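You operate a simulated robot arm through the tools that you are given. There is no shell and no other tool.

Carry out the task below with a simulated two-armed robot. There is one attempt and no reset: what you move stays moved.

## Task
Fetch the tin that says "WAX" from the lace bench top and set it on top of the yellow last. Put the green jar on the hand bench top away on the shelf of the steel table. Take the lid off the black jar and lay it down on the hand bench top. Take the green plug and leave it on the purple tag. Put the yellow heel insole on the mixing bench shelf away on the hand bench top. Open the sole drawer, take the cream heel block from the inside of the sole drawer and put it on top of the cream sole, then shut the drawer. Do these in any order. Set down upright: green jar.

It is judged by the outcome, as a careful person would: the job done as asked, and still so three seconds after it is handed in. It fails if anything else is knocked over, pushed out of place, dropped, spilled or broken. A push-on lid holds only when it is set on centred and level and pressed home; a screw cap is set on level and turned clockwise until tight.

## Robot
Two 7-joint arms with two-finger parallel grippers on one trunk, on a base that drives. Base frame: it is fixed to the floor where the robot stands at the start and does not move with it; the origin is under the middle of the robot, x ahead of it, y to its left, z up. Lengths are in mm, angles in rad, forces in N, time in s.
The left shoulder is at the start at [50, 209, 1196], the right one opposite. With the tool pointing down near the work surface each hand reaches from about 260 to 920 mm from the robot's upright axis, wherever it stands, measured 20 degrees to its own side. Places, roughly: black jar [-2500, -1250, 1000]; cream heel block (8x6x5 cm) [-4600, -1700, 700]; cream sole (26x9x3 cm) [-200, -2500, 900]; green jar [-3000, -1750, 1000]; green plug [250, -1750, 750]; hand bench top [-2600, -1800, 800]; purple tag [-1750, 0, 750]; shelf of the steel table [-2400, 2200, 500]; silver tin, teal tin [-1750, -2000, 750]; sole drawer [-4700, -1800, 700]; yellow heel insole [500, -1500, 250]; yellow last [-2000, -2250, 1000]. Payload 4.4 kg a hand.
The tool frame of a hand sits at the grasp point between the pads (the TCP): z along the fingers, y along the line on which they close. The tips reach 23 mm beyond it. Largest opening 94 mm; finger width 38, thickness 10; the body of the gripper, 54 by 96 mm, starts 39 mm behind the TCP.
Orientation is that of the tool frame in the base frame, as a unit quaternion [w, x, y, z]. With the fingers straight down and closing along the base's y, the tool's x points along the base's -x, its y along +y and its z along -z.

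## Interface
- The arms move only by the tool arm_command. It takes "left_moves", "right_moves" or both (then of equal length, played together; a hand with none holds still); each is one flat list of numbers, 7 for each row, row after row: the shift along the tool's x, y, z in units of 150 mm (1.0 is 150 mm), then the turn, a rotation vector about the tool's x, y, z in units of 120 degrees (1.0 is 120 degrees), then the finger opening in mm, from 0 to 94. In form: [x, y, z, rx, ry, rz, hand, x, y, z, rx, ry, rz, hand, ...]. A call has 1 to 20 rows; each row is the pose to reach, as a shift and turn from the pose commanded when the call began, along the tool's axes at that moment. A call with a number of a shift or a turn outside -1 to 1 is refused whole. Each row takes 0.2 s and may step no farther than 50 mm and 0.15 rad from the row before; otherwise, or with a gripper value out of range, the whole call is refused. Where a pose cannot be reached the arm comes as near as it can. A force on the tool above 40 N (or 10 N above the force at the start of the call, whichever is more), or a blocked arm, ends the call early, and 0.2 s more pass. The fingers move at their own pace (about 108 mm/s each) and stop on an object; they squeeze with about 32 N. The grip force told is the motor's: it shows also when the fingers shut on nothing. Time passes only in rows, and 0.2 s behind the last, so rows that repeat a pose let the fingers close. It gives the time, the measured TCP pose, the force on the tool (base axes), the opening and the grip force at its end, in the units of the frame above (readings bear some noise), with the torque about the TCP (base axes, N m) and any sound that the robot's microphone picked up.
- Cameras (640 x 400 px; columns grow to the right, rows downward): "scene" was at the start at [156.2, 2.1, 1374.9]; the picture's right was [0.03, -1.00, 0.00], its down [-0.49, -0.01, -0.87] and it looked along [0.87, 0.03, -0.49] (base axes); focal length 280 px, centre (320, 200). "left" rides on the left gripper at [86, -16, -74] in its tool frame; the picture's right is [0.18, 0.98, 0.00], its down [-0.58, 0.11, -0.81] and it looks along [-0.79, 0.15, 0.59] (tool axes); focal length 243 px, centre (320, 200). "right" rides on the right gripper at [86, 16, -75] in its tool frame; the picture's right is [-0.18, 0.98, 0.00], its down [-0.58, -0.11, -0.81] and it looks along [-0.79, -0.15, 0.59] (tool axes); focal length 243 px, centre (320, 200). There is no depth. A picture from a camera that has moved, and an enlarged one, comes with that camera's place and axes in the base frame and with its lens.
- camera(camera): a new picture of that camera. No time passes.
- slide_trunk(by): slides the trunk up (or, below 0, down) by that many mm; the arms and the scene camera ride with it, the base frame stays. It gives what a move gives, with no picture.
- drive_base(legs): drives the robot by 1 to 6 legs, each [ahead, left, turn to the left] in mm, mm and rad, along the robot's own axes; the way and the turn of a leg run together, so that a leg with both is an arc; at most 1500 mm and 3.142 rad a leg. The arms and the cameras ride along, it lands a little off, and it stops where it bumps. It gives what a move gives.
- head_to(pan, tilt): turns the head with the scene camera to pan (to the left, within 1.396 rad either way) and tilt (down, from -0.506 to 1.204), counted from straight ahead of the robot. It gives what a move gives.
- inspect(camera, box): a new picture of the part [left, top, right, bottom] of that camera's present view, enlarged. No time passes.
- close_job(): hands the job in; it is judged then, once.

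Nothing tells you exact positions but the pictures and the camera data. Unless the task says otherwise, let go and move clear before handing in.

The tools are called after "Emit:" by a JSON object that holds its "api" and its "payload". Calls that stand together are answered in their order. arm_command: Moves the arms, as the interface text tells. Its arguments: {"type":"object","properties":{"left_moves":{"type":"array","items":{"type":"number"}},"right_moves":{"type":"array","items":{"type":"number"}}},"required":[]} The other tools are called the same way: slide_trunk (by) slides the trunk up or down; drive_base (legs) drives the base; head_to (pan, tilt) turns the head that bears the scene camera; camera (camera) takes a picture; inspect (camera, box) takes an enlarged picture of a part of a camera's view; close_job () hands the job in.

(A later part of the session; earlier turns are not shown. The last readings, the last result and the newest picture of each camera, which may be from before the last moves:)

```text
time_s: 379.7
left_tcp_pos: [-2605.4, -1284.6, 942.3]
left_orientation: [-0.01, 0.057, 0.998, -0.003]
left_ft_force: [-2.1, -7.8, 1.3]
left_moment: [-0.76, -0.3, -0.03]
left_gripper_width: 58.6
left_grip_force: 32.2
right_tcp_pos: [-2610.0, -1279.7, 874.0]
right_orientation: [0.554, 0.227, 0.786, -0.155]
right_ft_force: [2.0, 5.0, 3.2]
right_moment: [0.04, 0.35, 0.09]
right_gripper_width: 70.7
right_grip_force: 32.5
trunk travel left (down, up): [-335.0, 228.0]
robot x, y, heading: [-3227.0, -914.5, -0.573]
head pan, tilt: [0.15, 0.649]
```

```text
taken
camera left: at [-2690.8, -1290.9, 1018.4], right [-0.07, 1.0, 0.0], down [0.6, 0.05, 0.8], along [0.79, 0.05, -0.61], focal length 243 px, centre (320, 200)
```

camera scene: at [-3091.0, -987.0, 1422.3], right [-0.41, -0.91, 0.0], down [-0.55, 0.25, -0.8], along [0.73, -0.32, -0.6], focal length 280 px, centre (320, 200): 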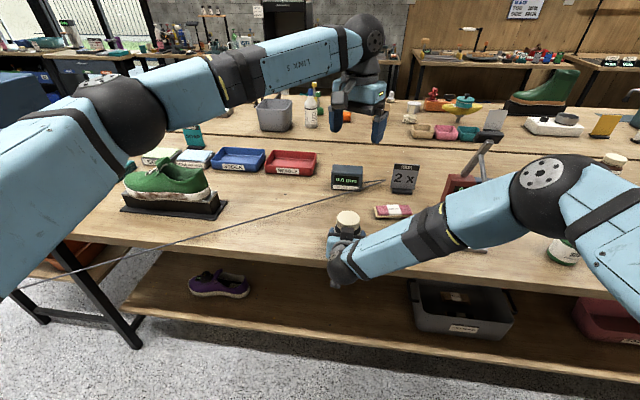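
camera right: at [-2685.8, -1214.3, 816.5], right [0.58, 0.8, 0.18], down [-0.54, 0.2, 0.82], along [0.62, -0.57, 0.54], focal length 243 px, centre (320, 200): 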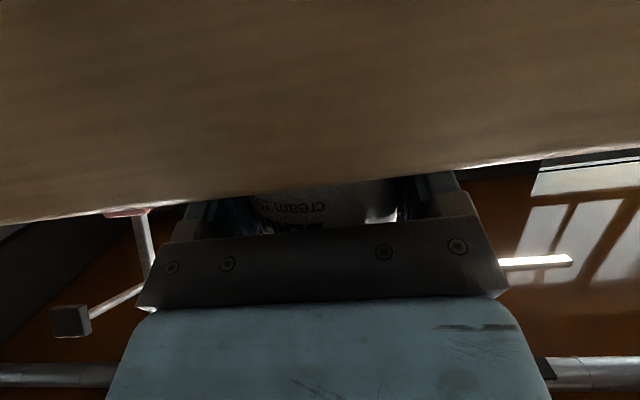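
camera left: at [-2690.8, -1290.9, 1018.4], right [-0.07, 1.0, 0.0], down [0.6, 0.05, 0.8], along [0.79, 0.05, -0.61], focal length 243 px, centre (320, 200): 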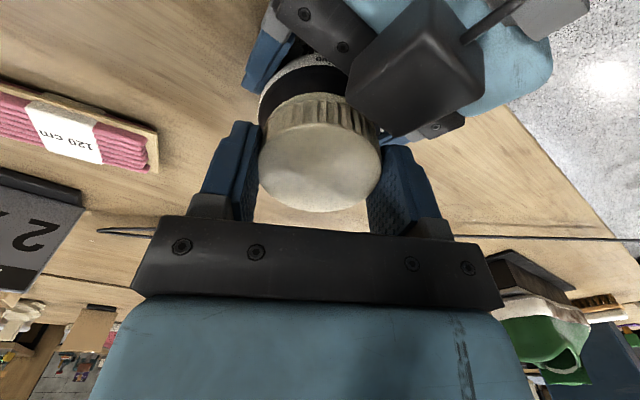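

Emit:
{"api": "arm_command", "payload": {"left_moves": [0, 0, 0, 0, 0, 0, 70, 0, 0, 0, 0, 0, 0, 84, -0.003, -0.006, 0.003, 0, 0, 0.064, 84, -0.003, -0.006, 0.003, 0, 0, 0.128, 84, -0.003, -0.006, 0.003, 0, 0, 0.192, 84, -0.003, -0.006, 0.003, 0, 0, 0.256, 84, -0.003, -0.006, 0.003, 0, 0, 0.32, 84, -0.003, -0.006, 0.003, 0, 0, 0.384, 84, -0.003, -0.006, 0.003, 0, 0, 0.448, 84, -0.003, -0.006, 0.003, 0, 0, 0.448, 64, -0.003, -0.006, 0.003, 0, 0, 0.448, 50, -0.003, -0.006, 0.003, 0, 0, 0.448, 50, -0.003, -0.006, 0.003, 0, 0, 0.384, 50, -0.003, -0.006, 0.003, 0, 0, 0.32, 50, -0.003, -0.006, 0.003, 0, 0, 0.256, 50, -0.003, -0.006, 0.003, 0, 0, 0.192, 50, -0.003, -0.006, 0.003, 0, 0, 0.128, 50, -0.003, -0.006, 0.003, 0, 0, 0.064, 50, -0.003, -0.006, 0.003, 0, 0, 0, 50]}}

Emit:
{"api": "arm_command", "payload": {"left_moves": [0, 0, 0, 0, 0, 0, 70, 0, 0, 0, 0, 0, 0, 84, 0, 0, 0, 0, 0, 0.064, 84, 0, 0, 0, 0, 0, 0.128, 84, 0, 0, 0, 0, 0, 0.192, 84, 0, 0, 0, 0, 0, 0.256, 84, 0, 0, 0, 0, 0, 0.32, 84, 0, 0, 0, 0, 0, 0.384, 84, 0, 0, 0, 0, 0, 0.448, 84, 0, 0, 0, 0, 0, 0.448, 64, 0, 0, 0, 0, 0, 0.448, 50, 0, 0, 0, 0, 0, 0.448, 50, 0, 0, 0, 0, 0, 0.384, 50, 0, 0, 0, 0, 0, 0.32, 50, 0, 0, 0, 0, 0, 0.256, 50, 0, 0, 0, 0, 0, 0.192, 50, 0, 0, 0, 0, 0, 0.128, 50, 0, 0, 0, 0, 0, 0.064, 50, 0, 0, 0, 0, 0, 0, 50]}}

Emit:
{"api": "camera", "payload": {"camera": "left"}}

```text
time_s: 383.7
left_tcp_pos: [-2603.7, -1286.2, 941.0]
left_orientation: [-0.008, 0.057, 0.998, -0.003]
left_ft_force: [1.8, -3.7, 1.6]
left_moment: [-0.45, -0.45, -0.02]
left_gripper_width: 58.2
left_grip_force: 31.9
right_tcp_pos: [-2610.8, -1279.7, 873.9]
right_orientation: [0.553, 0.228, 0.786, -0.156]
right_ft_force: [-1.6, -0.1, 3.2]
right_moment: [-0.09, 0.23, 0.03]
right_gripper_width: 70.9
right_grip_force: 32.1
trunk travel left (down, up): [-335.0, 228.0]
robot x, y, heading: [-3226.0, -914.0, -0.57]
head pan, tilt: [0.15, 0.649]
```

```text
time_s: 387.7
left_tcp_pos: [-2603.7, -1286.2, 940.9]
left_orientation: [-0.009, 0.056, 0.998, -0.003]
left_ft_force: [4.1, -3.8, 2.5]
left_moment: [-0.31, -0.51, -0.02]
left_gripper_width: 58.5
left_grip_force: 32.2
right_tcp_pos: [-2609.7, -1280.4, 873.1]
right_orientation: [0.553, 0.228, 0.786, -0.156]
right_ft_force: [-3.5, 1.7, 2.6]
right_moment: [-0.23, 0.21, 0.06]
right_gripper_width: 70.6
right_grip_force: 32.4
trunk travel left (down, up): [-335.0, 228.0]
robot x, y, heading: [-3225.7, -913.3, -0.563]
head pan, tilt: [0.15, 0.649]
```

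```text
taken
camera left: at [-2690.0, -1291.7, 1017.6], right [-0.07, 1.0, 0.0], down [0.6, 0.05, 0.8], along [0.79, 0.05, -0.61], focal length 243 px, centre (320, 200)
```

left: 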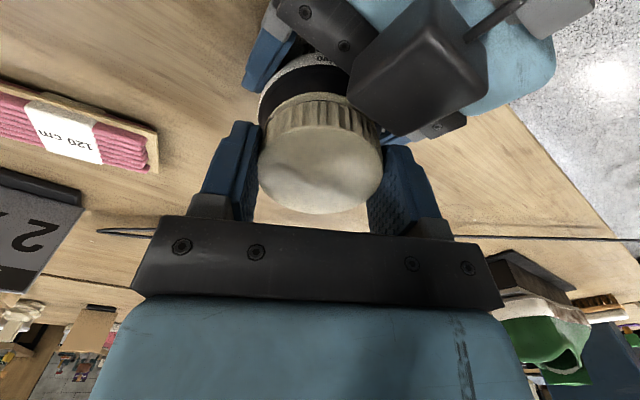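

About 215° turned in total. Testing with a gentle lift of the cap.

Emit:
{"api": "arm_command", "payload": {"left_moves": [0, 0, -0.015, 0, 0, 0, 50, 0, 0, -0.03, 0, 0, 0, 50, 0, 0, -0.03, 0, 0, 0, 50]}}

Emit:
{"api": "inspect", "payload": {"camera": "left", "box": [220, 40, 420, 220]}}

```text
time_s: 388.5
left_tcp_pos: [-2603.3, -1283.3, 944.7]
left_orientation: [-0.01, 0.058, 0.998, -0.002]
left_ft_force: [11.2, -11.8, -24.6]
left_moment: [-0.35, -0.37, -0.03]
left_gripper_width: 58.2
left_grip_force: 32.0
right_tcp_pos: [-2609.7, -1280.5, 873.4]
right_orientation: [0.554, 0.227, 0.785, -0.155]
right_ft_force: [-11.7, 12.3, 22.0]
right_moment: [-0.54, -0.52, 0.07]
right_gripper_width: 71.0
right_grip_force: 32.1
trunk travel left (down, up): [-335.0, 228.0]
robot x, y, heading: [-3222.0, -914.8, -0.567]
head pan, tilt: [0.15, 0.649]
```

```text
2.22 times, centred on (320, 130) of left
camera zoom: at [-2689.4, -1290.7, 1020.3], right [-0.07, 1.0, 0.0], down [0.61, 0.04, 0.79], along [0.79, 0.06, -0.61], focal length 539 px, centre (320, 356)
```

zoom: 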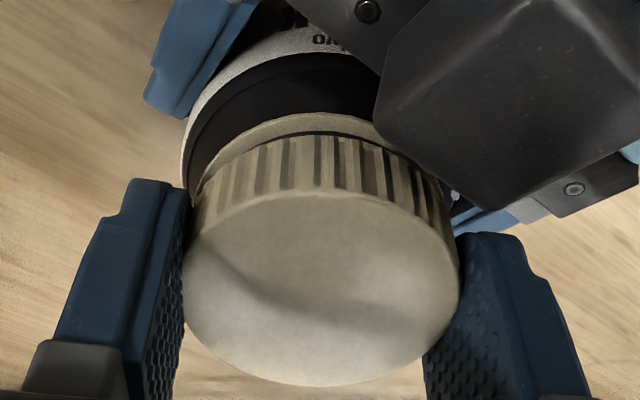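

The cap is still engaged (≈24 N resistance). Lowering back and continuing more strokes.

Emit:
{"api": "arm_command", "payload": {"left_moves": [0, 0, 0.02, 0, 0, 0, 50, 0, 0, 0.02, 0, 0, 0, 84, 0, 0, 0.02, 0, 0, 0.064, 84, 0, 0, 0.02, 0, 0, 0.128, 84, 0, 0, 0.02, 0, 0, 0.192, 84, 0, 0, 0.02, 0, 0, 0.256, 84, 0, 0, 0.02, 0, 0, 0.32, 84, 0, 0, 0.02, 0, 0, 0.384, 84, 0, 0, 0.02, 0, 0, 0.448, 84, 0, 0, 0.02, 0, 0, 0.448, 64, 0, 0, 0.02, 0, 0, 0.448, 50, 0, 0, 0.02, 0, 0, 0.448, 50, 0, 0, 0.02, 0, 0, 0.384, 50, 0, 0, 0.02, 0, 0, 0.32, 50, 0, 0, 0.02, 0, 0, 0.256, 50, 0, 0, 0.02, 0, 0, 0.192, 50, 0, 0, 0.02, 0, 0, 0.128, 50, 0, 0, 0.02, 0, 0, 0.064, 50, 0, 0, 0.02, 0, 0, 0, 50]}}

Emit:
{"api": "arm_command", "payload": {"left_moves": [0, 0, 0, 0, 0, 0, 70, 0, 0, 0, 0, 0, 0, 84, 0, 0, 0, 0, 0, 0.064, 84, 0, 0, 0, 0, 0, 0.128, 84, 0, 0, 0, 0, 0, 0.192, 84, 0, 0, 0, 0, 0, 0.256, 84, 0, 0, 0, 0, 0, 0.32, 84, 0, 0, 0, 0, 0, 0.384, 84, 0, 0, 0, 0, 0, 0.448, 84, 0, 0, 0, 0, 0, 0.448, 64, 0, 0, 0, 0, 0, 0.448, 50, 0, 0, 0, 0, 0, 0.448, 50, 0, 0, 0, 0, 0, 0.384, 50, 0, 0, 0, 0, 0, 0.32, 50, 0, 0, 0, 0, 0, 0.256, 50, 0, 0, 0, 0, 0, 0.192, 50, 0, 0, 0, 0, 0, 0.128, 50, 0, 0, 0, 0, 0, 0.064, 50, 0, 0, 0, 0, 0, 0, 50]}}

Emit:
{"api": "inspect", "payload": {"camera": "left", "box": [220, 40, 420, 220]}}

```text
time_s: 392.5
left_tcp_pos: [-2604.8, -1285.4, 943.4]
left_orientation: [-0.01, 0.058, 0.998, -0.002]
left_ft_force: [0.4, -1.4, -0.9]
left_moment: [-0.03, -0.01, 0.0]
left_gripper_width: 58.5
left_grip_force: 32.3
right_tcp_pos: [-2610.3, -1281.4, 873.4]
right_orientation: [0.553, 0.228, 0.786, -0.156]
right_ft_force: [-0.7, 1.2, 0.1]
right_moment: [-0.05, -0.03, 0.02]
right_gripper_width: 70.6
right_grip_force: 32.2
trunk travel left (down, up): [-335.0, 228.0]
robot x, y, heading: [-3226.8, -914.3, -0.572]
head pan, tilt: [0.15, 0.649]
```

```text
time_s: 396.5
left_tcp_pos: [-2603.7, -1284.7, 942.5]
left_orientation: [-0.009, 0.058, 0.998, -0.003]
left_ft_force: [0.1, 0.3, -0.7]
left_moment: [-0.01, 0.01, 0.03]
left_gripper_width: 58.1
left_grip_force: 31.6
right_tcp_pos: [-2610.3, -1281.3, 873.9]
right_orientation: [0.554, 0.228, 0.786, -0.156]
right_ft_force: [-0.3, 0.0, -0.2]
right_moment: [0.02, 0.01, 0.0]
right_gripper_width: 70.7
right_grip_force: 31.3
trunk travel left (down, up): [-335.0, 228.0]
robot x, y, heading: [-3223.6, -915.8, -0.57]
head pan, tilt: [0.15, 0.649]
```

```text
2.22 times, centred on (320, 130) of left
camera zoom: at [-2689.3, -1291.6, 1018.7], right [-0.07, 1.0, 0.0], down [0.6, 0.05, 0.8], along [0.79, 0.06, -0.61], focal length 539 px, centre (320, 356)
```

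zoom: 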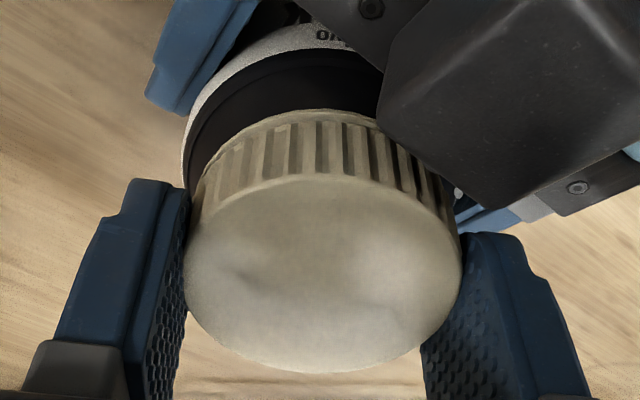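

Now the interaction forces are near zero — the cap seems free. Testing a lift.

Emit:
{"api": "arm_command", "payload": {"left_moves": [0, 0, -0.02, 0, 0, 0, 50, 0, 0, -0.04, 0, 0, 0, 50, 0, 0, -0.06, 0, 0, 0, 50, 0, 0, -0.06, 0, 0, 0, 50]}}

Emit:
{"api": "inspect", "payload": {"camera": "left", "box": [220, 40, 420, 220]}}

```text
time_s: 397.5
left_tcp_pos: [-2603.7, -1285.3, 951.4]
left_orientation: [-0.01, 0.057, 0.998, -0.003]
left_ft_force: [1.1, -0.3, -0.7]
left_moment: [-0.01, 0.02, 0.06]
left_gripper_width: 58.2
left_grip_force: 32.3
right_tcp_pos: [-2610.9, -1281.1, 873.7]
right_orientation: [0.553, 0.228, 0.786, -0.156]
right_ft_force: [-0.1, 0.1, -0.2]
right_moment: [-0.02, 0.01, 0.02]
right_gripper_width: 70.8
right_grip_force: 31.8
trunk travel left (down, up): [-335.0, 228.0]
robot x, y, heading: [-3225.2, -912.8, -0.571]
head pan, tilt: [0.15, 0.649]
```

```text
2.22 times, centred on (320, 130) of left
camera zoom: at [-2689.2, -1291.2, 1027.6], right [-0.07, 1.0, 0.0], down [0.61, 0.04, 0.79], along [0.79, 0.05, -0.61], focal length 539 px, centre (320, 356)
```

zoom: 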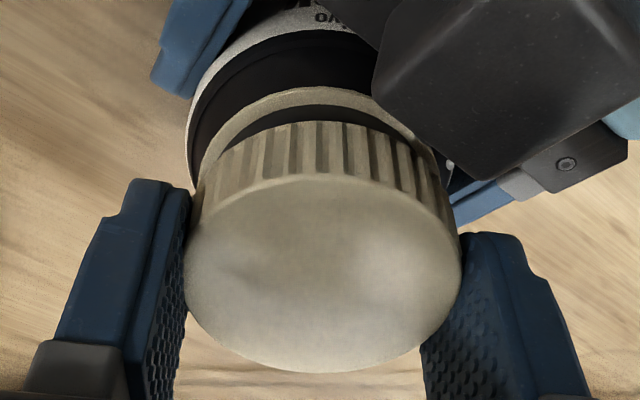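

The cap is off the threads. Lifting it well clear.

Emit:
{"api": "arm_command", "payload": {"left_moves": [0, 0, -0.1, 0, 0, 0, 50, 0, 0, -0.3, 0, 0, 0, 50, 0, 0, -0.6, 0, 0, 0, 50, 0, 0, -0.9, 0, 0, 0, 50, 0, 0, -1.0, 0, 0, 0, 50]}}

Emit:
{"api": "inspect", "payload": {"camera": "scene", "box": [300, 120, 420, 270]}}

Emit:
{"api": "camera", "payload": {"camera": "left"}}

```text
time_s: 398.7
left_tcp_pos: [-2602.0, -1285.2, 1103.2]
left_orientation: [-0.008, 0.057, 0.998, -0.002]
left_ft_force: [0.0, 0.2, -0.3]
left_moment: [0.01, -0.04, 0.03]
left_gripper_width: 58.4
left_grip_force: 31.9
right_tcp_pos: [-2611.4, -1281.0, 873.0]
right_orientation: [0.554, 0.228, 0.786, -0.156]
right_ft_force: [-0.3, 0.1, 0.2]
right_moment: [0.02, 0.01, -0.04]
right_gripper_width: 70.5
right_grip_force: 32.2
trunk travel left (down, up): [-335.0, 228.0]
robot x, y, heading: [-3225.8, -913.7, -0.567]
head pan, tilt: [0.15, 0.649]
```

```text
2.67 times, centred on (360, 195) of scene
camera zoom: at [-3090.1, -986.8, 1422.2], right [-0.41, -0.91, 0.0], down [-0.55, 0.25, -0.8], along [0.73, -0.32, -0.6], focal length 746 px, centre (213, 213)
```

zoom: 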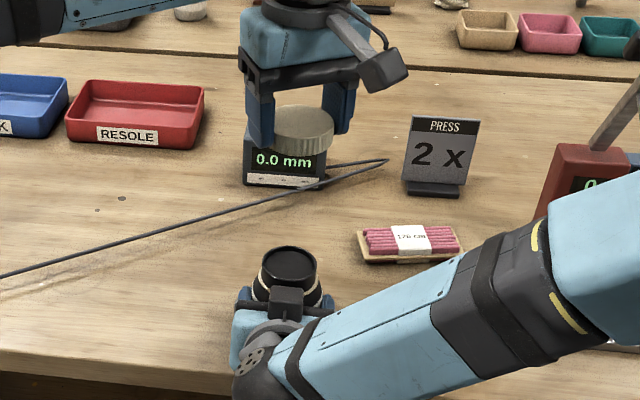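

```text
taken
camera left: at [-2686.9, -1290.5, 1177.7], right [-0.07, 1.0, 0.0], down [0.61, 0.04, 0.79], along [0.79, 0.05, -0.61], focal length 243 px, centre (320, 200)
```

left: 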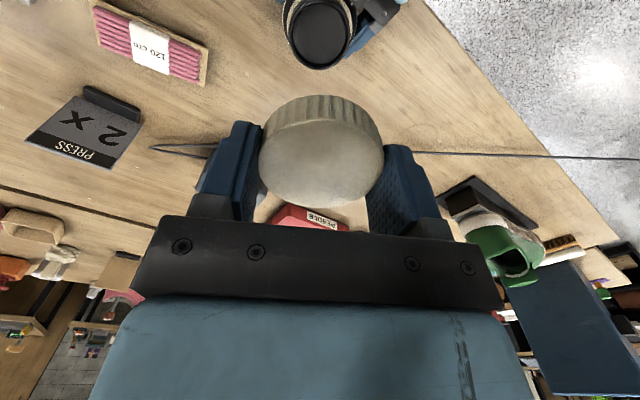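

Cap removed, jar standing open. Releasing the jar with the right hand and withdrawing straight back.

Emit:
{"api": "arm_command", "payload": {"right_moves": [0, 0, 0, 0, 0, 0, 78, 0, 0, 0, 0, 0, 0, 92, 0, 0, 0, 0, 0, 0, 92, 0, 0, -0.15, 0, 0, 0, 92, 0, 0, -0.4, 0, 0, 0, 92, 0, 0, -0.7, 0, 0, 0, 92, 0, 0, -0.95, 0, 0, 0, 92]}}

Emit:
{"api": "camera", "payload": {"camera": "scene"}}

Emit:
{"api": "inspect", "payload": {"camera": "scene", "box": [280, 150, 440, 270]}}

```text
time_s: 400.3
left_tcp_pos: [-2601.0, -1284.6, 1101.4]
left_orientation: [-0.009, 0.057, 0.998, -0.003]
left_ft_force: [0.9, -0.9, -0.2]
left_moment: [0.01, 0.0, -0.01]
left_gripper_width: 58.1
left_grip_force: 32.2
right_tcp_pos: [-2726.1, -1210.3, 922.1]
right_orientation: [0.553, 0.227, 0.786, -0.155]
right_ft_force: [0.8, -0.4, 1.1]
right_moment: [0.0, 0.01, 0.01]
right_gripper_width: 91.9
right_grip_force: 0.1
trunk travel left (down, up): [-335.0, 228.0]
robot x, y, heading: [-3221.2, -915.6, -0.567]
head pan, tilt: [0.15, 0.649]
```

```text
taken
camera scene: at [-3091.0, -986.2, 1422.4], right [-0.41, -0.91, 0.0], down [-0.55, 0.25, -0.8], along [0.73, -0.32, -0.6], focal length 280 px, centre (320, 200)
```

scene: 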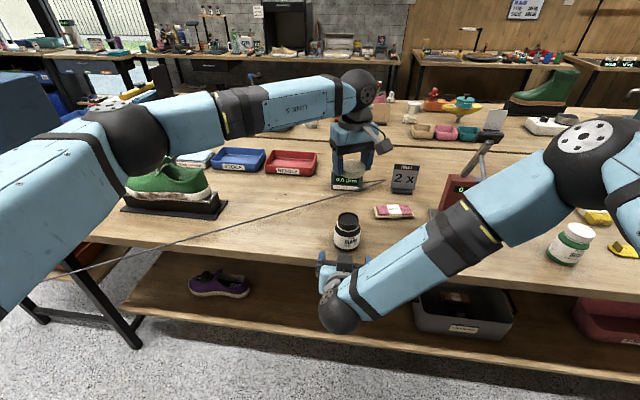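

```text
3.33 times, centred on (360, 210) of scene
camera zoom: at [-3091.0, -986.2, 1422.4], right [-0.41, -0.91, 0.0], down [-0.55, 0.25, -0.8], along [0.73, -0.32, -0.6], focal length 932 px, centre (187, 167)
```

zoom: 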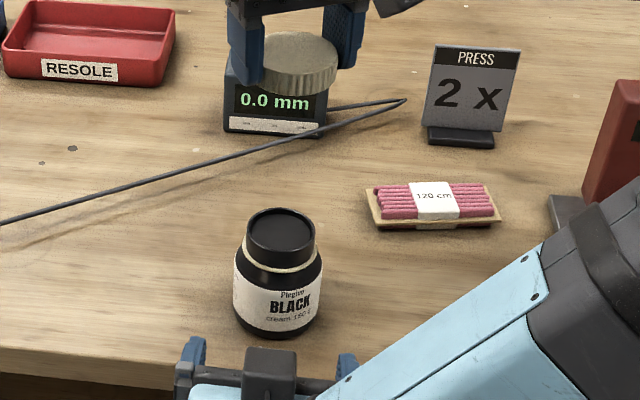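

The open jar stands fine. Restoring the right hand to vertical standard posture away from the bench.

Emit:
{"api": "arm_command", "payload": {"right_moves": [-0.0894, 0, -0.0794, 0, 0.065, 0, 80, -0.179, 0, -0.159, 0, 0.13, 0, 80, -0.268, 0, -0.238, 0, 0.195, 0, 80, -0.358, 0, -0.318, 0, 0.26, 0, 80, -0.447, 0, -0.397, 0, 0.325, 0, 80, -0.537, 0, -0.477, 0, 0.39, 0, 80, -0.626, 0, -0.556, 0, 0.455, 0, 80, -0.715, 0, -0.636, 0, 0.52, 0, 80, -0.805, 0, -0.715, 0, 0.583, 0, 80]}}

Emit:
{"api": "arm_command", "payload": {"right_moves": [0.2, -0.2, -0.1, 0, 0, 0, 80, 0.4, -0.4, -0.2, 0, 0, 0, 80, 0.6, -0.6, -0.3, 0, 0, 0, 80, 0.8, -0.8, -0.4, 0, 0, 0, 80]}}

Emit:
{"api": "inspect", "payload": {"camera": "scene", "box": [280, 130, 520, 280]}}

```text
time_s: 402.3
left_tcp_pos: [-2601.1, -1284.2, 1101.4]
left_orientation: [-0.009, 0.057, 0.998, -0.002]
left_ft_force: [-0.5, 0.4, -1.2]
left_moment: [-0.01, 0.02, 0.02]
left_gripper_width: 58.3
left_grip_force: 31.9
right_tcp_pos: [-2775.6, -1179.8, 1071.3]
right_orientation: [0.001, 0.277, 0.961, 0.003]
right_ft_force: [-0.3, 0.8, 0.3]
right_moment: [-0.02, 0.0, 0.01]
right_gripper_width: 79.8
right_grip_force: 0.1
trunk travel left (down, up): [-335.0, 228.0]
robot x, y, heading: [-3222.2, -914.0, -0.569]
head pan, tilt: [0.15, 0.649]
```

```text
time_s: 403.3
left_tcp_pos: [-2603.5, -1285.4, 1102.3]
left_orientation: [-0.008, 0.058, 0.998, -0.002]
left_ft_force: [-0.4, 0.2, 0.4]
left_moment: [-0.02, -0.02, 0.05]
left_gripper_width: 58.1
left_grip_force: 32.1
right_tcp_pos: [-2944.3, -1217.6, 1131.0]
right_orientation: [0.003, 0.277, 0.961, 0.003]
right_ft_force: [-1.5, -0.1, -0.9]
right_moment: [0.02, -0.02, 0.02]
right_gripper_width: 79.8
right_grip_force: 0.0
trunk travel left (down, up): [-335.0, 228.0]
robot x, y, heading: [-3224.6, -915.5, -0.57]
head pan, tilt: [0.15, 0.649]
```

```text
2.67 times, centred on (400, 205) of scene
camera zoom: at [-3092.2, -987.4, 1422.5], right [-0.41, -0.91, 0.0], down [-0.55, 0.25, -0.8], along [0.73, -0.32, -0.6], focal length 746 px, centre (107, 187)
```

zoom: 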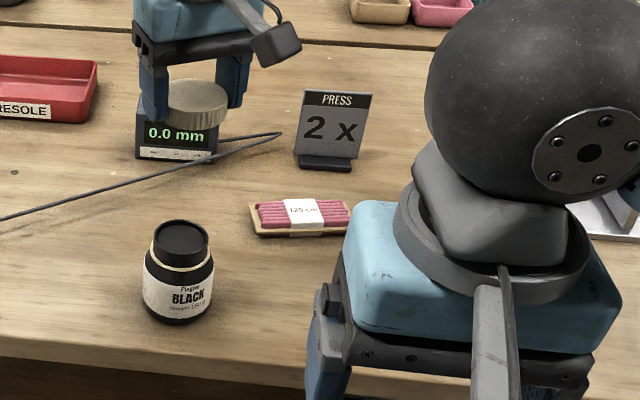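

Now laying the cap on free bench area right of the jar, around (-2632, -1402).

Emit:
{"api": "arm_command", "payload": {"left_moves": [0.03, -0.26, 0, 0, 0, 0, 50, 0.066, -0.53, 0, 0, 0, 0, 50, 0.099, -0.794, 0, 0, 0, 0, 50, 0.099, -0.794, 0.3, 0, 0, 0, 50, 0.099, -0.794, 0.6, 0, 0, 0, 50, 0.099, -0.794, 0.9, 0, 0, 0, 50, 0.099, -0.794, 1.0, 0, 0, 0, 50]}}

Emit:
{"api": "camera", "payload": {"camera": "left"}}

Emit:
{"api": "inspect", "payload": {"camera": "scene", "box": [280, 150, 440, 270]}}

```text
time_s: 404.9
left_tcp_pos: [-2633.8, -1401.2, 951.6]
left_orientation: [-0.009, 0.058, 0.998, -0.002]
left_ft_force: [0.6, -0.1, -1.2]
left_moment: [-0.03, -0.04, -0.02]
left_gripper_width: 58.3
left_grip_force: 31.8
right_tcp_pos: [-2943.2, -1216.0, 1129.8]
right_orientation: [0.003, 0.276, 0.961, 0.004]
right_ft_force: [-0.1, 0.6, 0.0]
right_moment: [0.02, -0.01, 0.02]
right_gripper_width: 80.1
right_grip_force: 0.1
trunk travel left (down, up): [-335.0, 228.0]
robot x, y, heading: [-3223.4, -915.1, -0.568]
head pan, tilt: [0.15, 0.649]
```

```text
taken
camera left: at [-2718.6, -1407.3, 1028.2], right [-0.07, 1.0, 0.0], down [0.6, 0.04, 0.8], along [0.79, 0.05, -0.61], focal length 243 px, centre (320, 200)
```

left: 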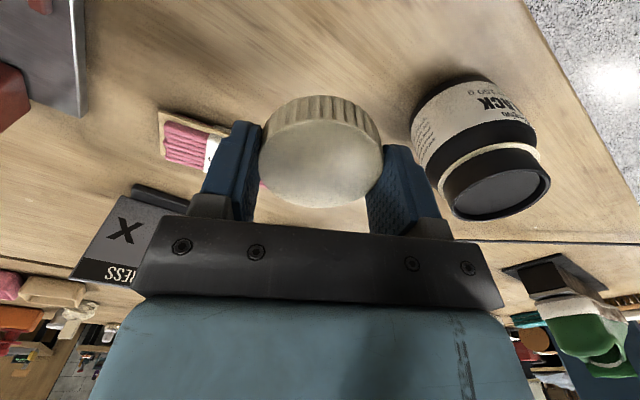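

```text
3.33 times, centred on (360, 210) of scene
camera zoom: at [-3090.6, -986.6, 1422.3], right [-0.41, -0.91, 0.0], down [-0.55, 0.25, -0.8], along [0.73, -0.32, -0.6], focal length 932 px, centre (187, 167)
```

zoom: 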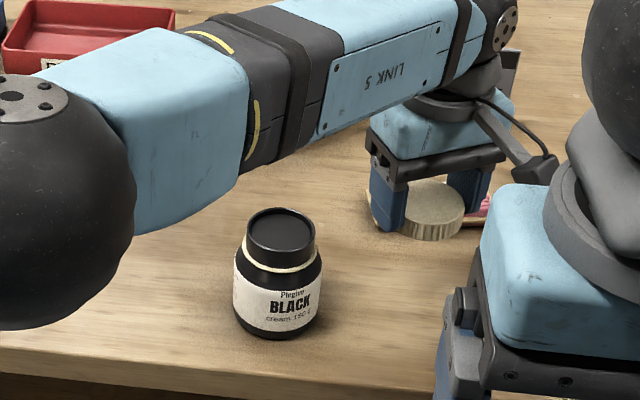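

Clear below. Lowering the cap to the bench.

Emit:
{"api": "arm_command", "payload": {"left_moves": [0, 0, 0.2, 0, 0, 0, 50, 0, 0, 0.4, 0, 0, 0, 50, 0, 0, 0.46, 0, 0, 0, 50, 0, 0, 0.46, 0, 0, 0, 50]}}

Emit:
{"api": "arm_command", "payload": {"left_moves": [0, 0, 0.02, 0, 0, 0, 50, 0, 0, 0.04, 0, 0, 0, 50, 0, 0, 0.04, 0, 0, 0, 50]}}

```text
time_s: 405.9
left_tcp_pos: [-2638.0, -1393.5, 896.0]
left_orientation: [-0.009, 0.058, 0.998, -0.003]
left_ft_force: [0.4, -0.5, -0.2]
left_moment: [0.0, -0.01, -0.01]
left_gripper_width: 58.3
left_grip_force: 31.7
left hand out of reach, approached as far as the arm can: row 1, 2, 3, 4
right_tcp_pos: [-2941.4, -1216.8, 1131.8]
right_orientation: [0.003, 0.277, 0.961, 0.002]
right_ft_force: [-0.9, 0.1, 0.2]
right_moment: [-0.03, -0.01, -0.01]
right_gripper_width: 80.3
right_grip_force: 0.2
trunk travel left (down, up): [-335.0, 228.0]
robot x, y, heading: [-3229.1, -914.7, -0.569]
head pan, tilt: [0.15, 0.649]
```

```text
time_s: 406.7
left_tcp_pos: [-2637.8, -1392.1, 890.9]
left_orientation: [-0.009, 0.057, 0.998, -0.003]
left_ft_force: [-0.3, 0.4, -0.4]
left_moment: [-0.01, -0.03, 0.01]
left_gripper_width: 57.8
left_grip_force: 31.8
right_tcp_pos: [-2941.6, -1216.9, 1130.5]
right_orientation: [0.003, 0.277, 0.961, 0.002]
right_ft_force: [0.3, -0.2, 0.5]
right_moment: [0.0, 0.01, -0.01]
right_gripper_width: 79.8
right_grip_force: 0.1
trunk travel left (down, up): [-335.0, 228.0]
robot x, y, heading: [-3223.8, -914.6, -0.572]
head pan, tilt: [0.15, 0.649]
```

A joint limit shows up; I'll lower the remaining distance with the trunk instead.

Emit:
{"api": "slide_trunk", "payload": {"by": -10}}

Emit:
{"api": "inspect", "payload": {"camera": "scene", "box": [320, 170, 440, 260]}}

```text
time_s: 407.3
left_tcp_pos: [-2637.3, -1392.2, 879.5]
left_orientation: [-0.008, 0.058, 0.998, -0.003]
left_ft_force: [-0.2, 0.4, -0.5]
left_moment: [-0.01, -0.02, -0.02]
left_gripper_width: 58.3
left_grip_force: 31.7
right_tcp_pos: [-2943.6, -1217.0, 1120.2]
right_orientation: [0.003, 0.277, 0.961, 0.003]
right_ft_force: [1.2, 0.0, -0.5]
right_moment: [0.02, -0.03, -0.04]
right_gripper_width: 79.8
right_grip_force: 0.2
trunk travel left (down, up): [-325.0, 238.0]
robot x, y, heading: [-3227.2, -913.6, -0.567]
head pan, tilt: [0.15, 0.649]
```

```text
4.44 times, centred on (380, 215) of scene
camera zoom: at [-3090.6, -986.5, 1412.3], right [-0.41, -0.91, 0.0], down [-0.55, 0.25, -0.8], along [0.73, -0.32, -0.6], focal length 1243 px, centre (53, 133)
```

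zoom: 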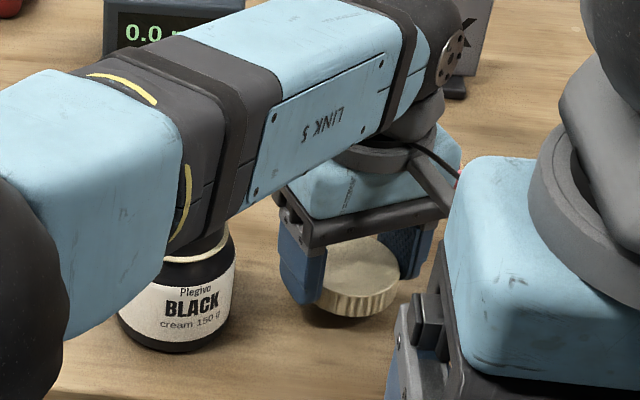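

Emit:
{"api": "slide_trunk", "payload": {"by": -5}}

```text
time_s: 407.9
left_tcp_pos: [-2637.5, -1392.2, 874.3]
left_orientation: [-0.01, 0.056, 0.998, -0.004]
left_ft_force: [0.1, 1.0, -0.4]
left_moment: [0.02, 0.0, -0.01]
left_gripper_width: 58.3
left_grip_force: 31.9
right_tcp_pos: [-2942.3, -1215.5, 1115.2]
right_orientation: [0.002, 0.277, 0.961, 0.003]
right_ft_force: [1.0, -0.4, 0.3]
right_moment: [-0.01, -0.02, 0.01]
right_gripper_width: 80.3
right_grip_force: 0.0
trunk travel left (down, up): [-320.0, 243.0]
robot x, y, heading: [-3223.8, -912.9, -0.568]
head pan, tilt: [0.15, 0.649]
```

Emit:
{"api": "slide_trunk", "payload": {"by": -4}}

Emit:
{"api": "inspect", "payload": {"camera": "left", "box": [180, 60, 460, 230]}}

```text
time_s: 408.4
left_tcp_pos: [-2638.2, -1392.4, 870.6]
left_orientation: [-0.009, 0.057, 0.998, -0.003]
left_ft_force: [0.3, -0.6, 0.4]
left_moment: [-0.01, 0.04, -0.01]
left_gripper_width: 58.2
left_grip_force: 31.8
right_tcp_pos: [-2942.5, -1217.1, 1109.8]
right_orientation: [0.002, 0.277, 0.961, 0.003]
right_ft_force: [0.9, -1.0, -1.1]
right_moment: [-0.02, 0.0, 0.04]
right_gripper_width: 79.9
right_grip_force: 0.2
trunk travel left (down, up): [-316.0, 247.0]
robot x, y, heading: [-3222.4, -917.2, -0.57]
head pan, tilt: [0.15, 0.649]
```

```text
2.29 times, centred on (320, 145) of left
camera zoom: at [-2723.3, -1398.6, 946.6], right [-0.07, 1.0, 0.0], down [0.6, 0.04, 0.8], along [0.79, 0.05, -0.61], focal length 555 px, centre (320, 326)
```

zoom: 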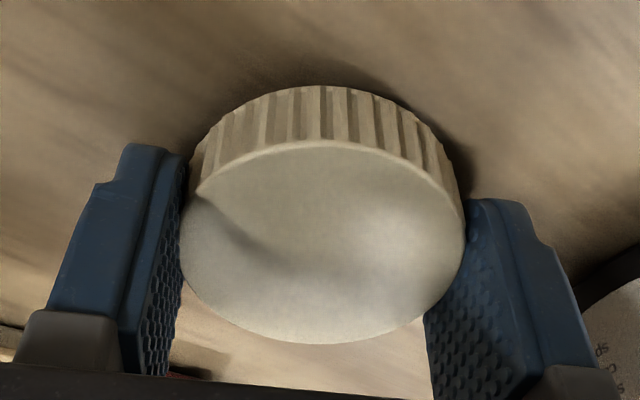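

Emit:
{"api": "slide_trunk", "payload": {"by": -3}}

```text
time_s: 408.9
left_tcp_pos: [-2637.1, -1392.6, 867.6]
left_orientation: [-0.009, 0.057, 0.998, -0.002]
left_ft_force: [-0.6, 1.1, -0.5]
left_moment: [0.0, 0.03, 0.03]
left_gripper_width: 58.1
left_grip_force: 31.8
right_tcp_pos: [-2941.7, -1215.8, 1108.3]
right_orientation: [0.003, 0.277, 0.961, 0.003]
right_ft_force: [0.3, -0.2, -1.1]
right_moment: [-0.01, -0.02, 0.02]
right_gripper_width: 80.3
right_grip_force: 0.1
trunk travel left (down, up): [-313.0, 250.0]
robot x, y, heading: [-3224.4, -911.3, -0.57]
head pan, tilt: [0.15, 0.649]
```

Emit:
{"api": "slide_trunk", "payload": {"by": -2}}

```text
time_s: 409.4
left_tcp_pos: [-2638.2, -1393.7, 865.9]
left_orientation: [-0.009, 0.058, 0.998, -0.002]
left_ft_force: [-0.8, -0.1, -0.9]
left_moment: [-0.02, -0.02, 0.05]
left_gripper_width: 58.3
left_grip_force: 32.3
right_tcp_pos: [-2941.7, -1215.9, 1107.1]
right_orientation: [0.002, 0.277, 0.961, 0.003]
right_ft_force: [-0.1, 0.2, 0.2]
right_moment: [-0.01, -0.02, 0.0]
right_gripper_width: 80.1
right_grip_force: 0.1
trunk travel left (down, up): [-311.0, 252.0]
robot x, y, heading: [-3219.9, -913.5, -0.568]
head pan, tilt: [0.15, 0.649]
```

Emit:
{"api": "slide_trunk", "payload": {"by": -2}}

Emit:
{"api": "inspect", "payload": {"camera": "scene", "box": [320, 170, 440, 260]}}

```text
time_s: 409.9
left_tcp_pos: [-2637.8, -1392.7, 864.3]
left_orientation: [-0.008, 0.058, 0.998, -0.002]
left_ft_force: [-0.4, 0.5, 4.1]
left_moment: [0.03, -0.11, -0.01]
left_gripper_width: 58.2
left_grip_force: 32.1
right_tcp_pos: [-2942.6, -1216.0, 1104.6]
right_orientation: [0.002, 0.276, 0.961, 0.003]
right_ft_force: [-0.1, 0.9, -0.5]
right_moment: [0.02, -0.02, 0.02]
right_gripper_width: 80.1
right_grip_force: 0.1
trunk travel left (down, up): [-309.0, 254.0]
robot x, y, heading: [-3224.5, -914.7, -0.57]
head pan, tilt: [0.15, 0.649]
```

```text
4.44 times, centred on (380, 215) of scene
camera zoom: at [-3090.8, -986.3, 1396.4], right [-0.41, -0.91, 0.0], down [-0.55, 0.25, -0.8], along [0.73, -0.32, -0.6], focal length 1243 px, centre (53, 133)
```

zoom: 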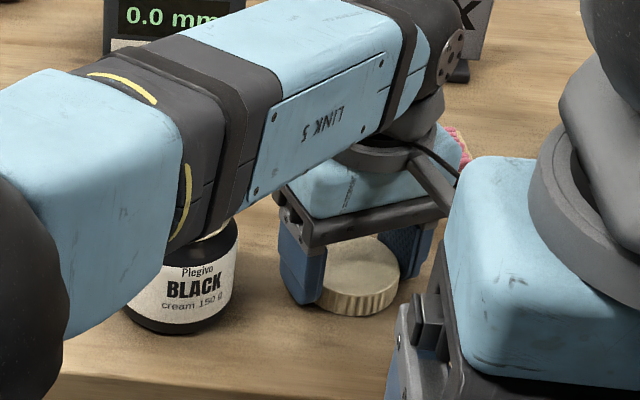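

Contact (4 N). Opening and lifting away.

Emit:
{"api": "arm_command", "payload": {"left_moves": [0, 0, 0, 0, 0, 0, 66, 0, 0, 0, 0, 0, 0, 78, 0, 0, 0, 0, 0, 0, 78, 0, 0, -0.1, 0, 0, 0, 78, 0, 0, -0.3, 0, 0, 0, 78, 0, 0, -0.6, 0, 0, 0, 78, 0, 0, -0.9, 0, 0, 0, 78]}}

Emit:
{"api": "camera", "payload": {"camera": "left"}}

Emit:
{"api": "camera", "payload": {"camera": "scene"}}

```text
time_s: 411.5
left_tcp_pos: [-2636.5, -1391.1, 999.6]
left_orientation: [-0.009, 0.058, 0.998, -0.002]
left_ft_force: [0.0, -0.3, -0.2]
left_moment: [0.0, 0.01, 0.02]
left_gripper_width: 78.1
left_grip_force: 0.1
right_tcp_pos: [-2942.6, -1217.3, 1104.4]
right_orientation: [0.004, 0.276, 0.961, 0.002]
right_ft_force: [-0.5, -0.1, 1.0]
right_moment: [-0.01, -0.02, -0.02]
right_gripper_width: 80.0
right_grip_force: 0.0
trunk travel left (down, up): [-309.0, 254.0]
robot x, y, heading: [-3223.3, -913.8, -0.569]
head pan, tilt: [0.15, 0.649]
```

```text
taken
camera left: at [-2721.3, -1397.8, 1075.5], right [-0.07, 1.0, 0.0], down [0.6, 0.04, 0.8], along [0.79, 0.05, -0.61], focal length 243 px, centre (320, 200)
```

left: 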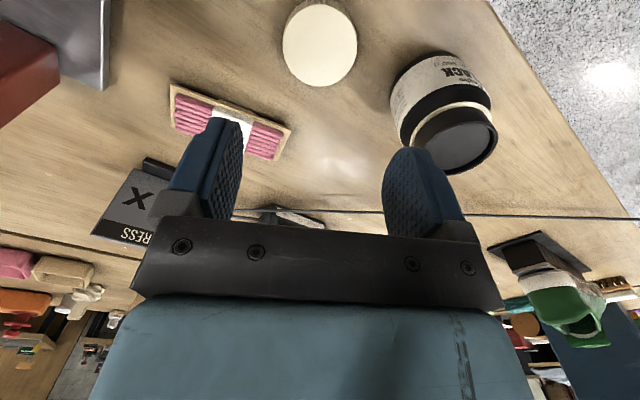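

```text
taken
camera scene: at [-3091.3, -986.2, 1396.3], right [-0.41, -0.91, 0.0], down [-0.55, 0.25, -0.8], along [0.73, -0.32, -0.6], focal length 280 px, centre (320, 200)
```

scene: 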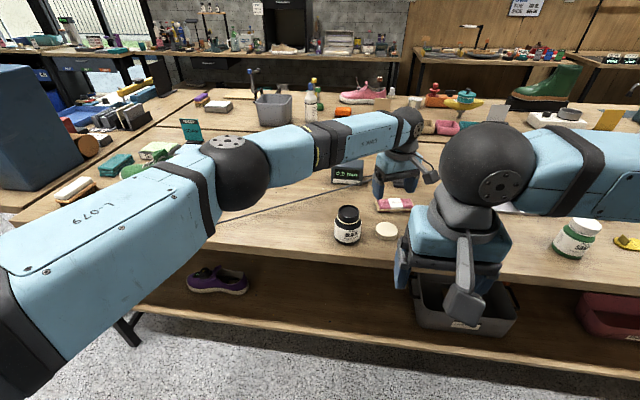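

Black jar lid is laid on the bench. Retracting the left arm to the standard posture.

Emit:
{"api": "arm_command", "payload": {"left_moves": [0, 0, -0.25, 0, 0, 0, 78, 0, 0, -0.5, 0, 0, 0, 78, 0, 0, -0.8, 0, 0, 0, 78]}}

Emit:
{"api": "arm_command", "payload": {"left_moves": [0.11, 0.14, 0, 0, 0, 0.042, 78, 0.22, 0.28, 0, 0, 0, 0.084, 78, 0.33, 0.42, 0, 0, 0, 0.126, 78, 0.44, 0.57, 0, 0, 0, 0.168, 78, 0.543, 0.71, 0, 0, 0, 0.21, 78]}}

Emit:
{"api": "arm_command", "payload": {"left_moves": [0.2, 0.2, 0, 0, 0, 0, 78, 0.4, 0.4, 0, 0, 0, 0, 78, 0.6, 0.6, 0, 0, 0, 0, 78, 0.8, 0.8, 0, 0, 0, 0, 78]}}

Emit:
{"api": "camera", "payload": {"camera": "scene"}}

```text
time_s: 412.3
left_tcp_pos: [-2635.0, -1392.7, 1119.7]
left_orientation: [-0.008, 0.058, 0.998, -0.002]
left_ft_force: [0.0, 0.8, -0.5]
left_moment: [-0.05, 0.03, 0.02]
left_gripper_width: 78.0
left_grip_force: 0.0
right_tcp_pos: [-2943.3, -1215.8, 1103.6]
right_orientation: [0.003, 0.277, 0.961, 0.003]
right_ft_force: [-0.4, 1.6, -0.1]
right_moment: [0.01, 0.01, 0.0]
right_gripper_width: 80.1
right_grip_force: 0.1
trunk travel left (down, up): [-309.0, 254.0]
robot x, y, heading: [-3222.3, -914.7, -0.567]
head pan, tilt: [0.15, 0.649]
```

```text
time_s: 413.5
left_tcp_pos: [-2702.0, -1274.7, 1119.1]
left_orientation: [-0.009, 0.274, 0.962, -0.005]
left_ft_force: [0.8, 0.4, 0.5]
left_moment: [-0.03, -0.04, -0.03]
left_gripper_width: 78.2
left_grip_force: 0.1
right_tcp_pos: [-2941.7, -1216.1, 1105.1]
right_orientation: [0.003, 0.276, 0.961, 0.003]
right_ft_force: [-0.1, -0.6, -0.7]
right_moment: [0.02, -0.01, 0.03]
right_gripper_width: 80.1
right_grip_force: 0.0
trunk travel left (down, up): [-309.0, 254.0]
robot x, y, heading: [-3223.9, -915.2, -0.575]
head pan, tilt: [0.15, 0.649]
```

```text
time_s: 414.5
left_tcp_pos: [-2739.4, -1109.6, 1118.2]
left_orientation: [-0.008, 0.274, 0.962, -0.005]
left_ft_force: [0.2, 0.3, 0.7]
left_moment: [0.02, 0.0, 0.0]
left_gripper_width: 77.8
left_grip_force: 0.1
right_tcp_pos: [-2942.7, -1214.8, 1104.3]
right_orientation: [0.003, 0.276, 0.961, 0.001]
right_ft_force: [0.6, 0.1, 0.0]
right_moment: [-0.02, 0.03, -0.04]
right_gripper_width: 80.1
right_grip_force: 0.0
trunk travel left (down, up): [-309.0, 254.0]
robot x, y, heading: [-3224.1, -915.3, -0.57]
head pan, tilt: [0.15, 0.649]
```

```text
taken
camera scene: at [-3090.3, -984.8, 1396.4], right [-0.41, -0.91, 0.0], down [-0.55, 0.24, -0.8], along [0.73, -0.33, -0.6], focal length 280 px, centre (320, 200)
```

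scene: 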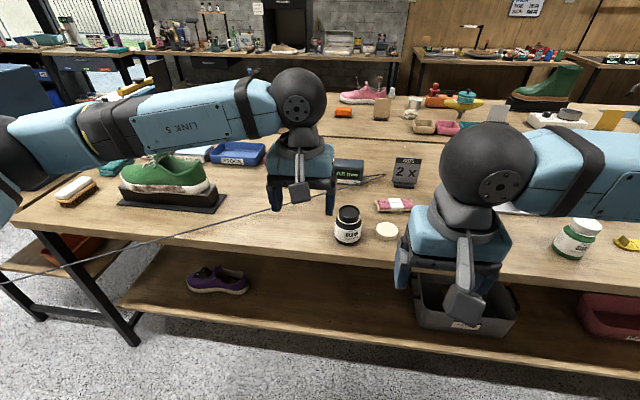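

Next, the sole drawer in the opposite wall bench. There's a tall cabinet behind me here, so I'll strafe away to the right past the island end before turning around.

Emit:
{"api": "arm_command", "payload": {"left_moves": [0.25, 0.15, 0, 0, 0, 0, 78, 0.5, 0.3, 0, 0, 0, 0, 78, 0.75, 0.45, 0, 0, 0, 0, 78, 0.9, 0.6, 0, 0, 0, 0, 78]}}

Emit:
{"api": "drive_base", "payload": {"legs": [[0, -1000, 0], [0, -1000, 0], [200, -100, 0]]}}

Emit:
{"api": "head_to", "payload": {"pan": 0.0, "tilt": 0.5}}

Emit:
{"api": "drive_base", "payload": {"legs": [[0, 0, 1.57], [0, 0, 1.57]]}}

Emit:
{"api": "camera", "payload": {"camera": "scene"}}

```text
time_s: 415.5
left_tcp_pos: [-2807.8, -962.4, 1119.7]
left_orientation: [-0.007, 0.273, 0.962, -0.005]
left_ft_force: [0.5, 0.2, 0.5]
left_moment: [-0.01, 0.0, 0.01]
left_gripper_width: 78.1
left_grip_force: 0.1
right_tcp_pos: [-2941.5, -1216.3, 1104.6]
right_orientation: [0.003, 0.276, 0.961, 0.002]
right_ft_force: [-1.1, 0.8, 0.7]
right_moment: [-0.01, 0.02, -0.01]
right_gripper_width: 80.0
right_grip_force: 0.0
trunk travel left (down, up): [-309.0, 254.0]
robot x, y, heading: [-3225.9, -913.2, -0.571]
head pan, tilt: [0.15, 0.649]
```

```text
time_s: 434.7
left_tcp_pos: [-3776.1, -2844.3, 1120.4]
left_orientation: [-0.008, 0.275, 0.961, -0.005]
left_ft_force: [0.3, 0.0, 0.3]
left_moment: [0.0, -0.03, -0.01]
left_gripper_width: 78.1
left_grip_force: 0.0
right_tcp_pos: [-3910.1, -3096.5, 1104.4]
right_orientation: [0.003, 0.276, 0.961, 0.004]
right_ft_force: [1.2, -0.8, 0.0]
right_moment: [0.02, 0.03, -0.02]
right_gripper_width: 80.0
right_grip_force: 0.2
trunk travel left (down, up): [-309.0, 254.0]
robot x, y, heading: [-4195.9, -2793.8, -0.569]
head pan, tilt: [0.15, 0.649]
```

```text
time_s: 435.4
left_tcp_pos: [-3776.6, -2843.8, 1119.3]
left_orientation: [-0.008, 0.272, 0.962, -0.005]
left_ft_force: [-0.3, 0.4, 0.4]
left_moment: [0.0, 0.0, -0.01]
left_gripper_width: 77.8
left_grip_force: 0.0
right_tcp_pos: [-3910.8, -3095.7, 1104.7]
right_orientation: [0.003, 0.275, 0.961, 0.003]
right_ft_force: [0.6, -0.9, 0.5]
right_moment: [-0.03, -0.01, -0.03]
right_gripper_width: 80.1
right_grip_force: 0.0
trunk travel left (down, up): [-309.0, 254.0]
robot x, y, heading: [-4194.0, -2796.0, -0.57]
head pan, tilt: [0.0, 0.499]
```

```text
time_s: 443.4
left_tcp_pos: [-4609.7, -2743.0, 1120.0]
left_orientation: [-0.005, 0.961, -0.277, 0.009]
left_ft_force: [0.8, 0.1, -0.1]
left_moment: [0.05, -0.02, 0.04]
left_gripper_width: 77.9
left_grip_force: 0.0
right_tcp_pos: [-4474.3, -2491.0, 1104.9]
right_orientation: [0.003, 0.96, -0.278, -0.002]
right_ft_force: [-0.1, -0.3, 0.3]
right_moment: [0.01, 0.01, 0.01]
right_gripper_width: 79.8
right_grip_force: 0.0
trunk travel left (down, up): [-309.0, 254.0]
robot x, y, heading: [-4193.1, -2790.7, 2.568]
head pan, tilt: [0.0, 0.499]
```

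```text
taken
camera scene: at [-4328.5, -2709.7, 1409.6], right [0.54, 0.84, 0.0], down [0.4, -0.26, -0.88], along [-0.74, 0.48, -0.48], focal length 280 px, centre (320, 200)
```

scene: 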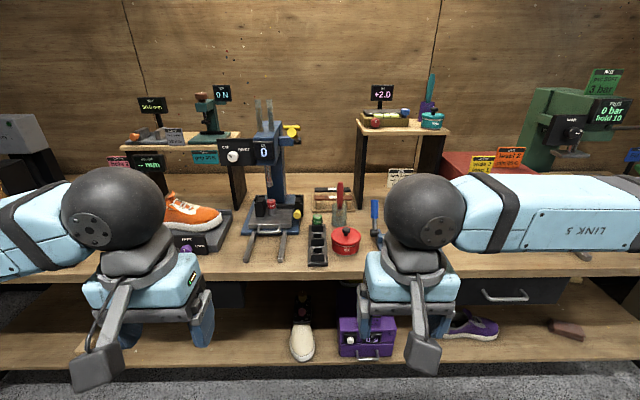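

I'm facing the wall bench; the right-hand drawer near (-4538, -1897) matches the sole drawer. Moving right to stand in front of it.

Emit:
{"api": "drive_base", "payload": {"legs": [[0, -580, 0]]}}

Emit:
{"api": "head_to", "payload": {"pan": 0.0, "tilt": 0.7}}

Emit:
{"api": "camera", "payload": {"camera": "scene"}}

Emit:
{"api": "inspect", "payload": {"camera": "scene", "box": [220, 190, 420, 290]}}

```text
time_s: 449.0
left_tcp_pos: [-4295.7, -2258.5, 1119.4]
left_orientation: [-0.005, 0.96, -0.279, 0.009]
left_ft_force: [0.6, 0.0, 0.5]
left_moment: [0.02, -0.03, 0.0]
left_gripper_width: 78.0
left_grip_force: 0.1
right_tcp_pos: [-4159.3, -2006.3, 1106.3]
right_orientation: [0.003, 0.96, -0.281, -0.003]
right_ft_force: [-0.5, -0.6, -0.2]
right_moment: [0.02, -0.03, 0.02]
right_gripper_width: 79.7
right_grip_force: 0.0
trunk travel left (down, up): [-309.0, 254.0]
robot x, y, heading: [-3880.7, -2313.6, 2.563]
head pan, tilt: [0.0, 0.499]
```

```text
time_s: 449.7
left_tcp_pos: [-4294.1, -2257.7, 1120.5]
left_orientation: [-0.004, 0.96, -0.279, 0.008]
left_ft_force: [0.1, -0.7, 0.4]
left_moment: [0.0, -0.02, 0.01]
left_gripper_width: 77.9
left_grip_force: 0.2
right_tcp_pos: [-4156.9, -2006.8, 1104.3]
right_orientation: [0.003, 0.96, -0.281, -0.002]
right_ft_force: [0.5, 1.2, -0.5]
right_moment: [0.0, 0.02, 0.02]
right_gripper_width: 79.8
right_grip_force: 0.1
trunk travel left (down, up): [-309.0, 254.0]
robot x, y, heading: [-3879.6, -2310.9, 2.559]
head pan, tilt: [0.0, 0.7]
```

```text
taken
camera scene: at [-4008.4, -2228.9, 1392.0], right [0.55, 0.84, 0.0], down [0.54, -0.35, -0.77], along [-0.64, 0.42, -0.64], focal length 280 px, centre (320, 200)
```

scene: 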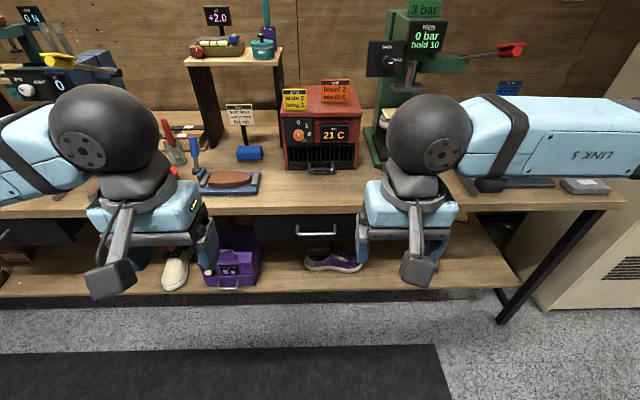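

```text
3.20 times, centred on (320, 240) of scene
camera zoom: at [-4008.4, -2228.9, 1392.0], right [0.55, 0.84, 0.0], down [0.54, -0.35, -0.77], along [-0.64, 0.42, -0.64], focal length 895 px, centre (320, 72)
```

zoom: 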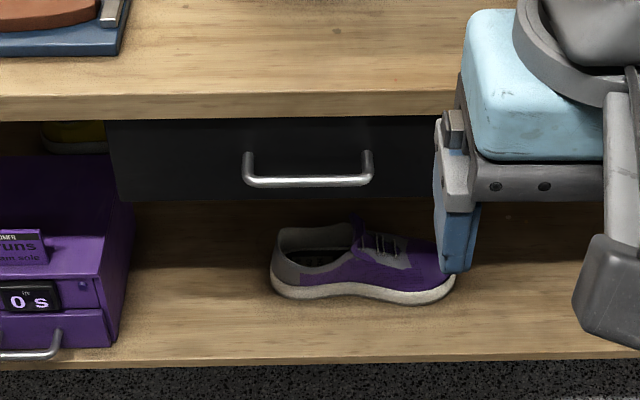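

A black drawer with a horizontal bar handle is directly ahead. I'll shift right a little and lower the trunk, which also gives the baseline to triangulate the handle.

Emit:
{"api": "drive_base", "payload": {"legs": [[0, -85, 0.02]]}}

Emit:
{"api": "inspect", "payload": {"camera": "scene", "box": [180, 190, 380, 290]}}

Emit:
{"api": "slide_trunk", "payload": {"by": -134}}

Emit:
{"api": "inspect", "payload": {"camera": "scene", "box": [180, 150, 380, 250]}}

Emit:
{"api": "camera", "payload": {"camera": "scene"}}

```text
time_s: 451.1
left_tcp_pos: [-4250.6, -2195.6, 1119.7]
left_orientation: [-0.005, 0.963, -0.269, 0.008]
left_ft_force: [0.5, -1.1, 1.1]
left_moment: [-0.02, 0.02, 0.02]
left_gripper_width: 78.2
left_grip_force: 0.0
right_tcp_pos: [-4118.1, -1940.6, 1104.0]
right_orientation: [0.003, 0.962, -0.271, -0.003]
right_ft_force: [1.0, 0.2, -0.8]
right_moment: [-0.02, 0.01, 0.0]
right_gripper_width: 79.9
right_grip_force: 0.1
trunk travel left (down, up): [-309.0, 254.0]
robot x, y, heading: [-3831.7, -2240.7, 2.585]
head pan, tilt: [0.0, 0.7]
```

```text
3.20 times, centred on (280, 240) of scene
camera zoom: at [-3964.2, -2159.9, 1391.9], right [0.53, 0.85, 0.0], down [0.55, -0.34, -0.76], along [-0.65, 0.41, -0.64], focal length 895 px, centre (448, 72)
```

zoom: 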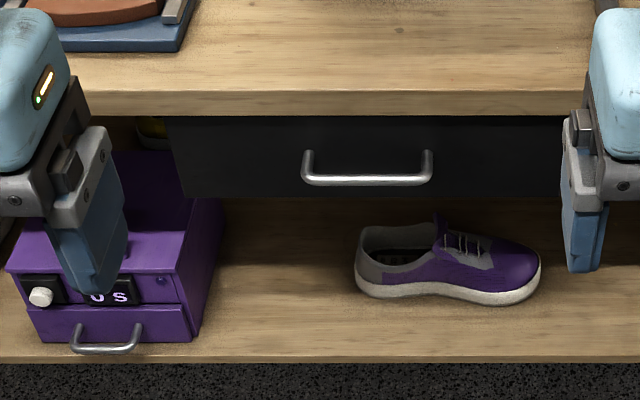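

```text
time_s: 452.8
left_tcp_pos: [-4249.8, -2195.6, 985.5]
left_orientation: [-0.005, 0.963, -0.269, 0.008]
left_ft_force: [0.9, 0.3, -0.2]
left_moment: [-0.05, -0.01, 0.01]
left_gripper_width: 77.9
left_grip_force: 0.0
right_tcp_pos: [-4118.5, -1940.5, 970.5]
right_orientation: [0.002, 0.962, -0.272, -0.003]
right_ft_force: [0.1, 0.1, -0.2]
right_moment: [0.01, -0.03, 0.01]
right_gripper_width: 79.8
right_grip_force: 0.0
trunk travel left (down, up): [-175.0, 388.0]
robot x, y, heading: [-3832.2, -2239.8, 2.578]
head pan, tilt: [0.0, 0.7]
```

```text
3.20 times, centred on (280, 200) of scene
camera zoom: at [-3964.1, -2160.2, 1258.0], right [0.53, 0.85, 0.0], down [0.55, -0.34, -0.77], along [-0.65, 0.41, -0.64], focal length 895 px, centre (448, 200)
```

zoom: 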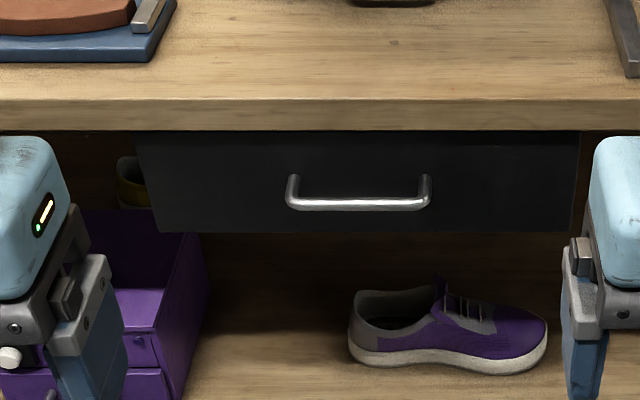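

```text
taken
camera scene: at [-3964.1, -2160.2, 1258.0], right [0.53, 0.85, 0.0], down [0.55, -0.34, -0.77], along [-0.65, 0.41, -0.64], focal length 280 px, centre (320, 200)
```

scene: 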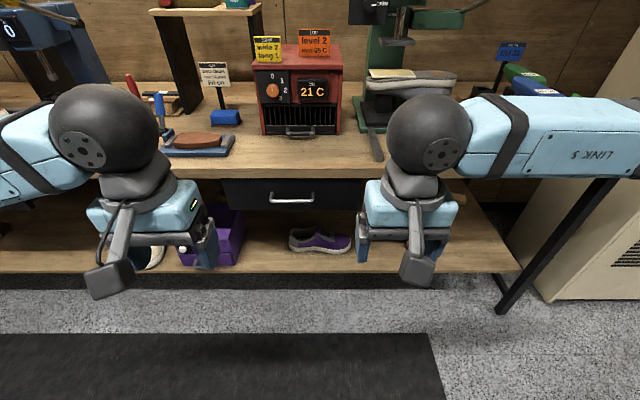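

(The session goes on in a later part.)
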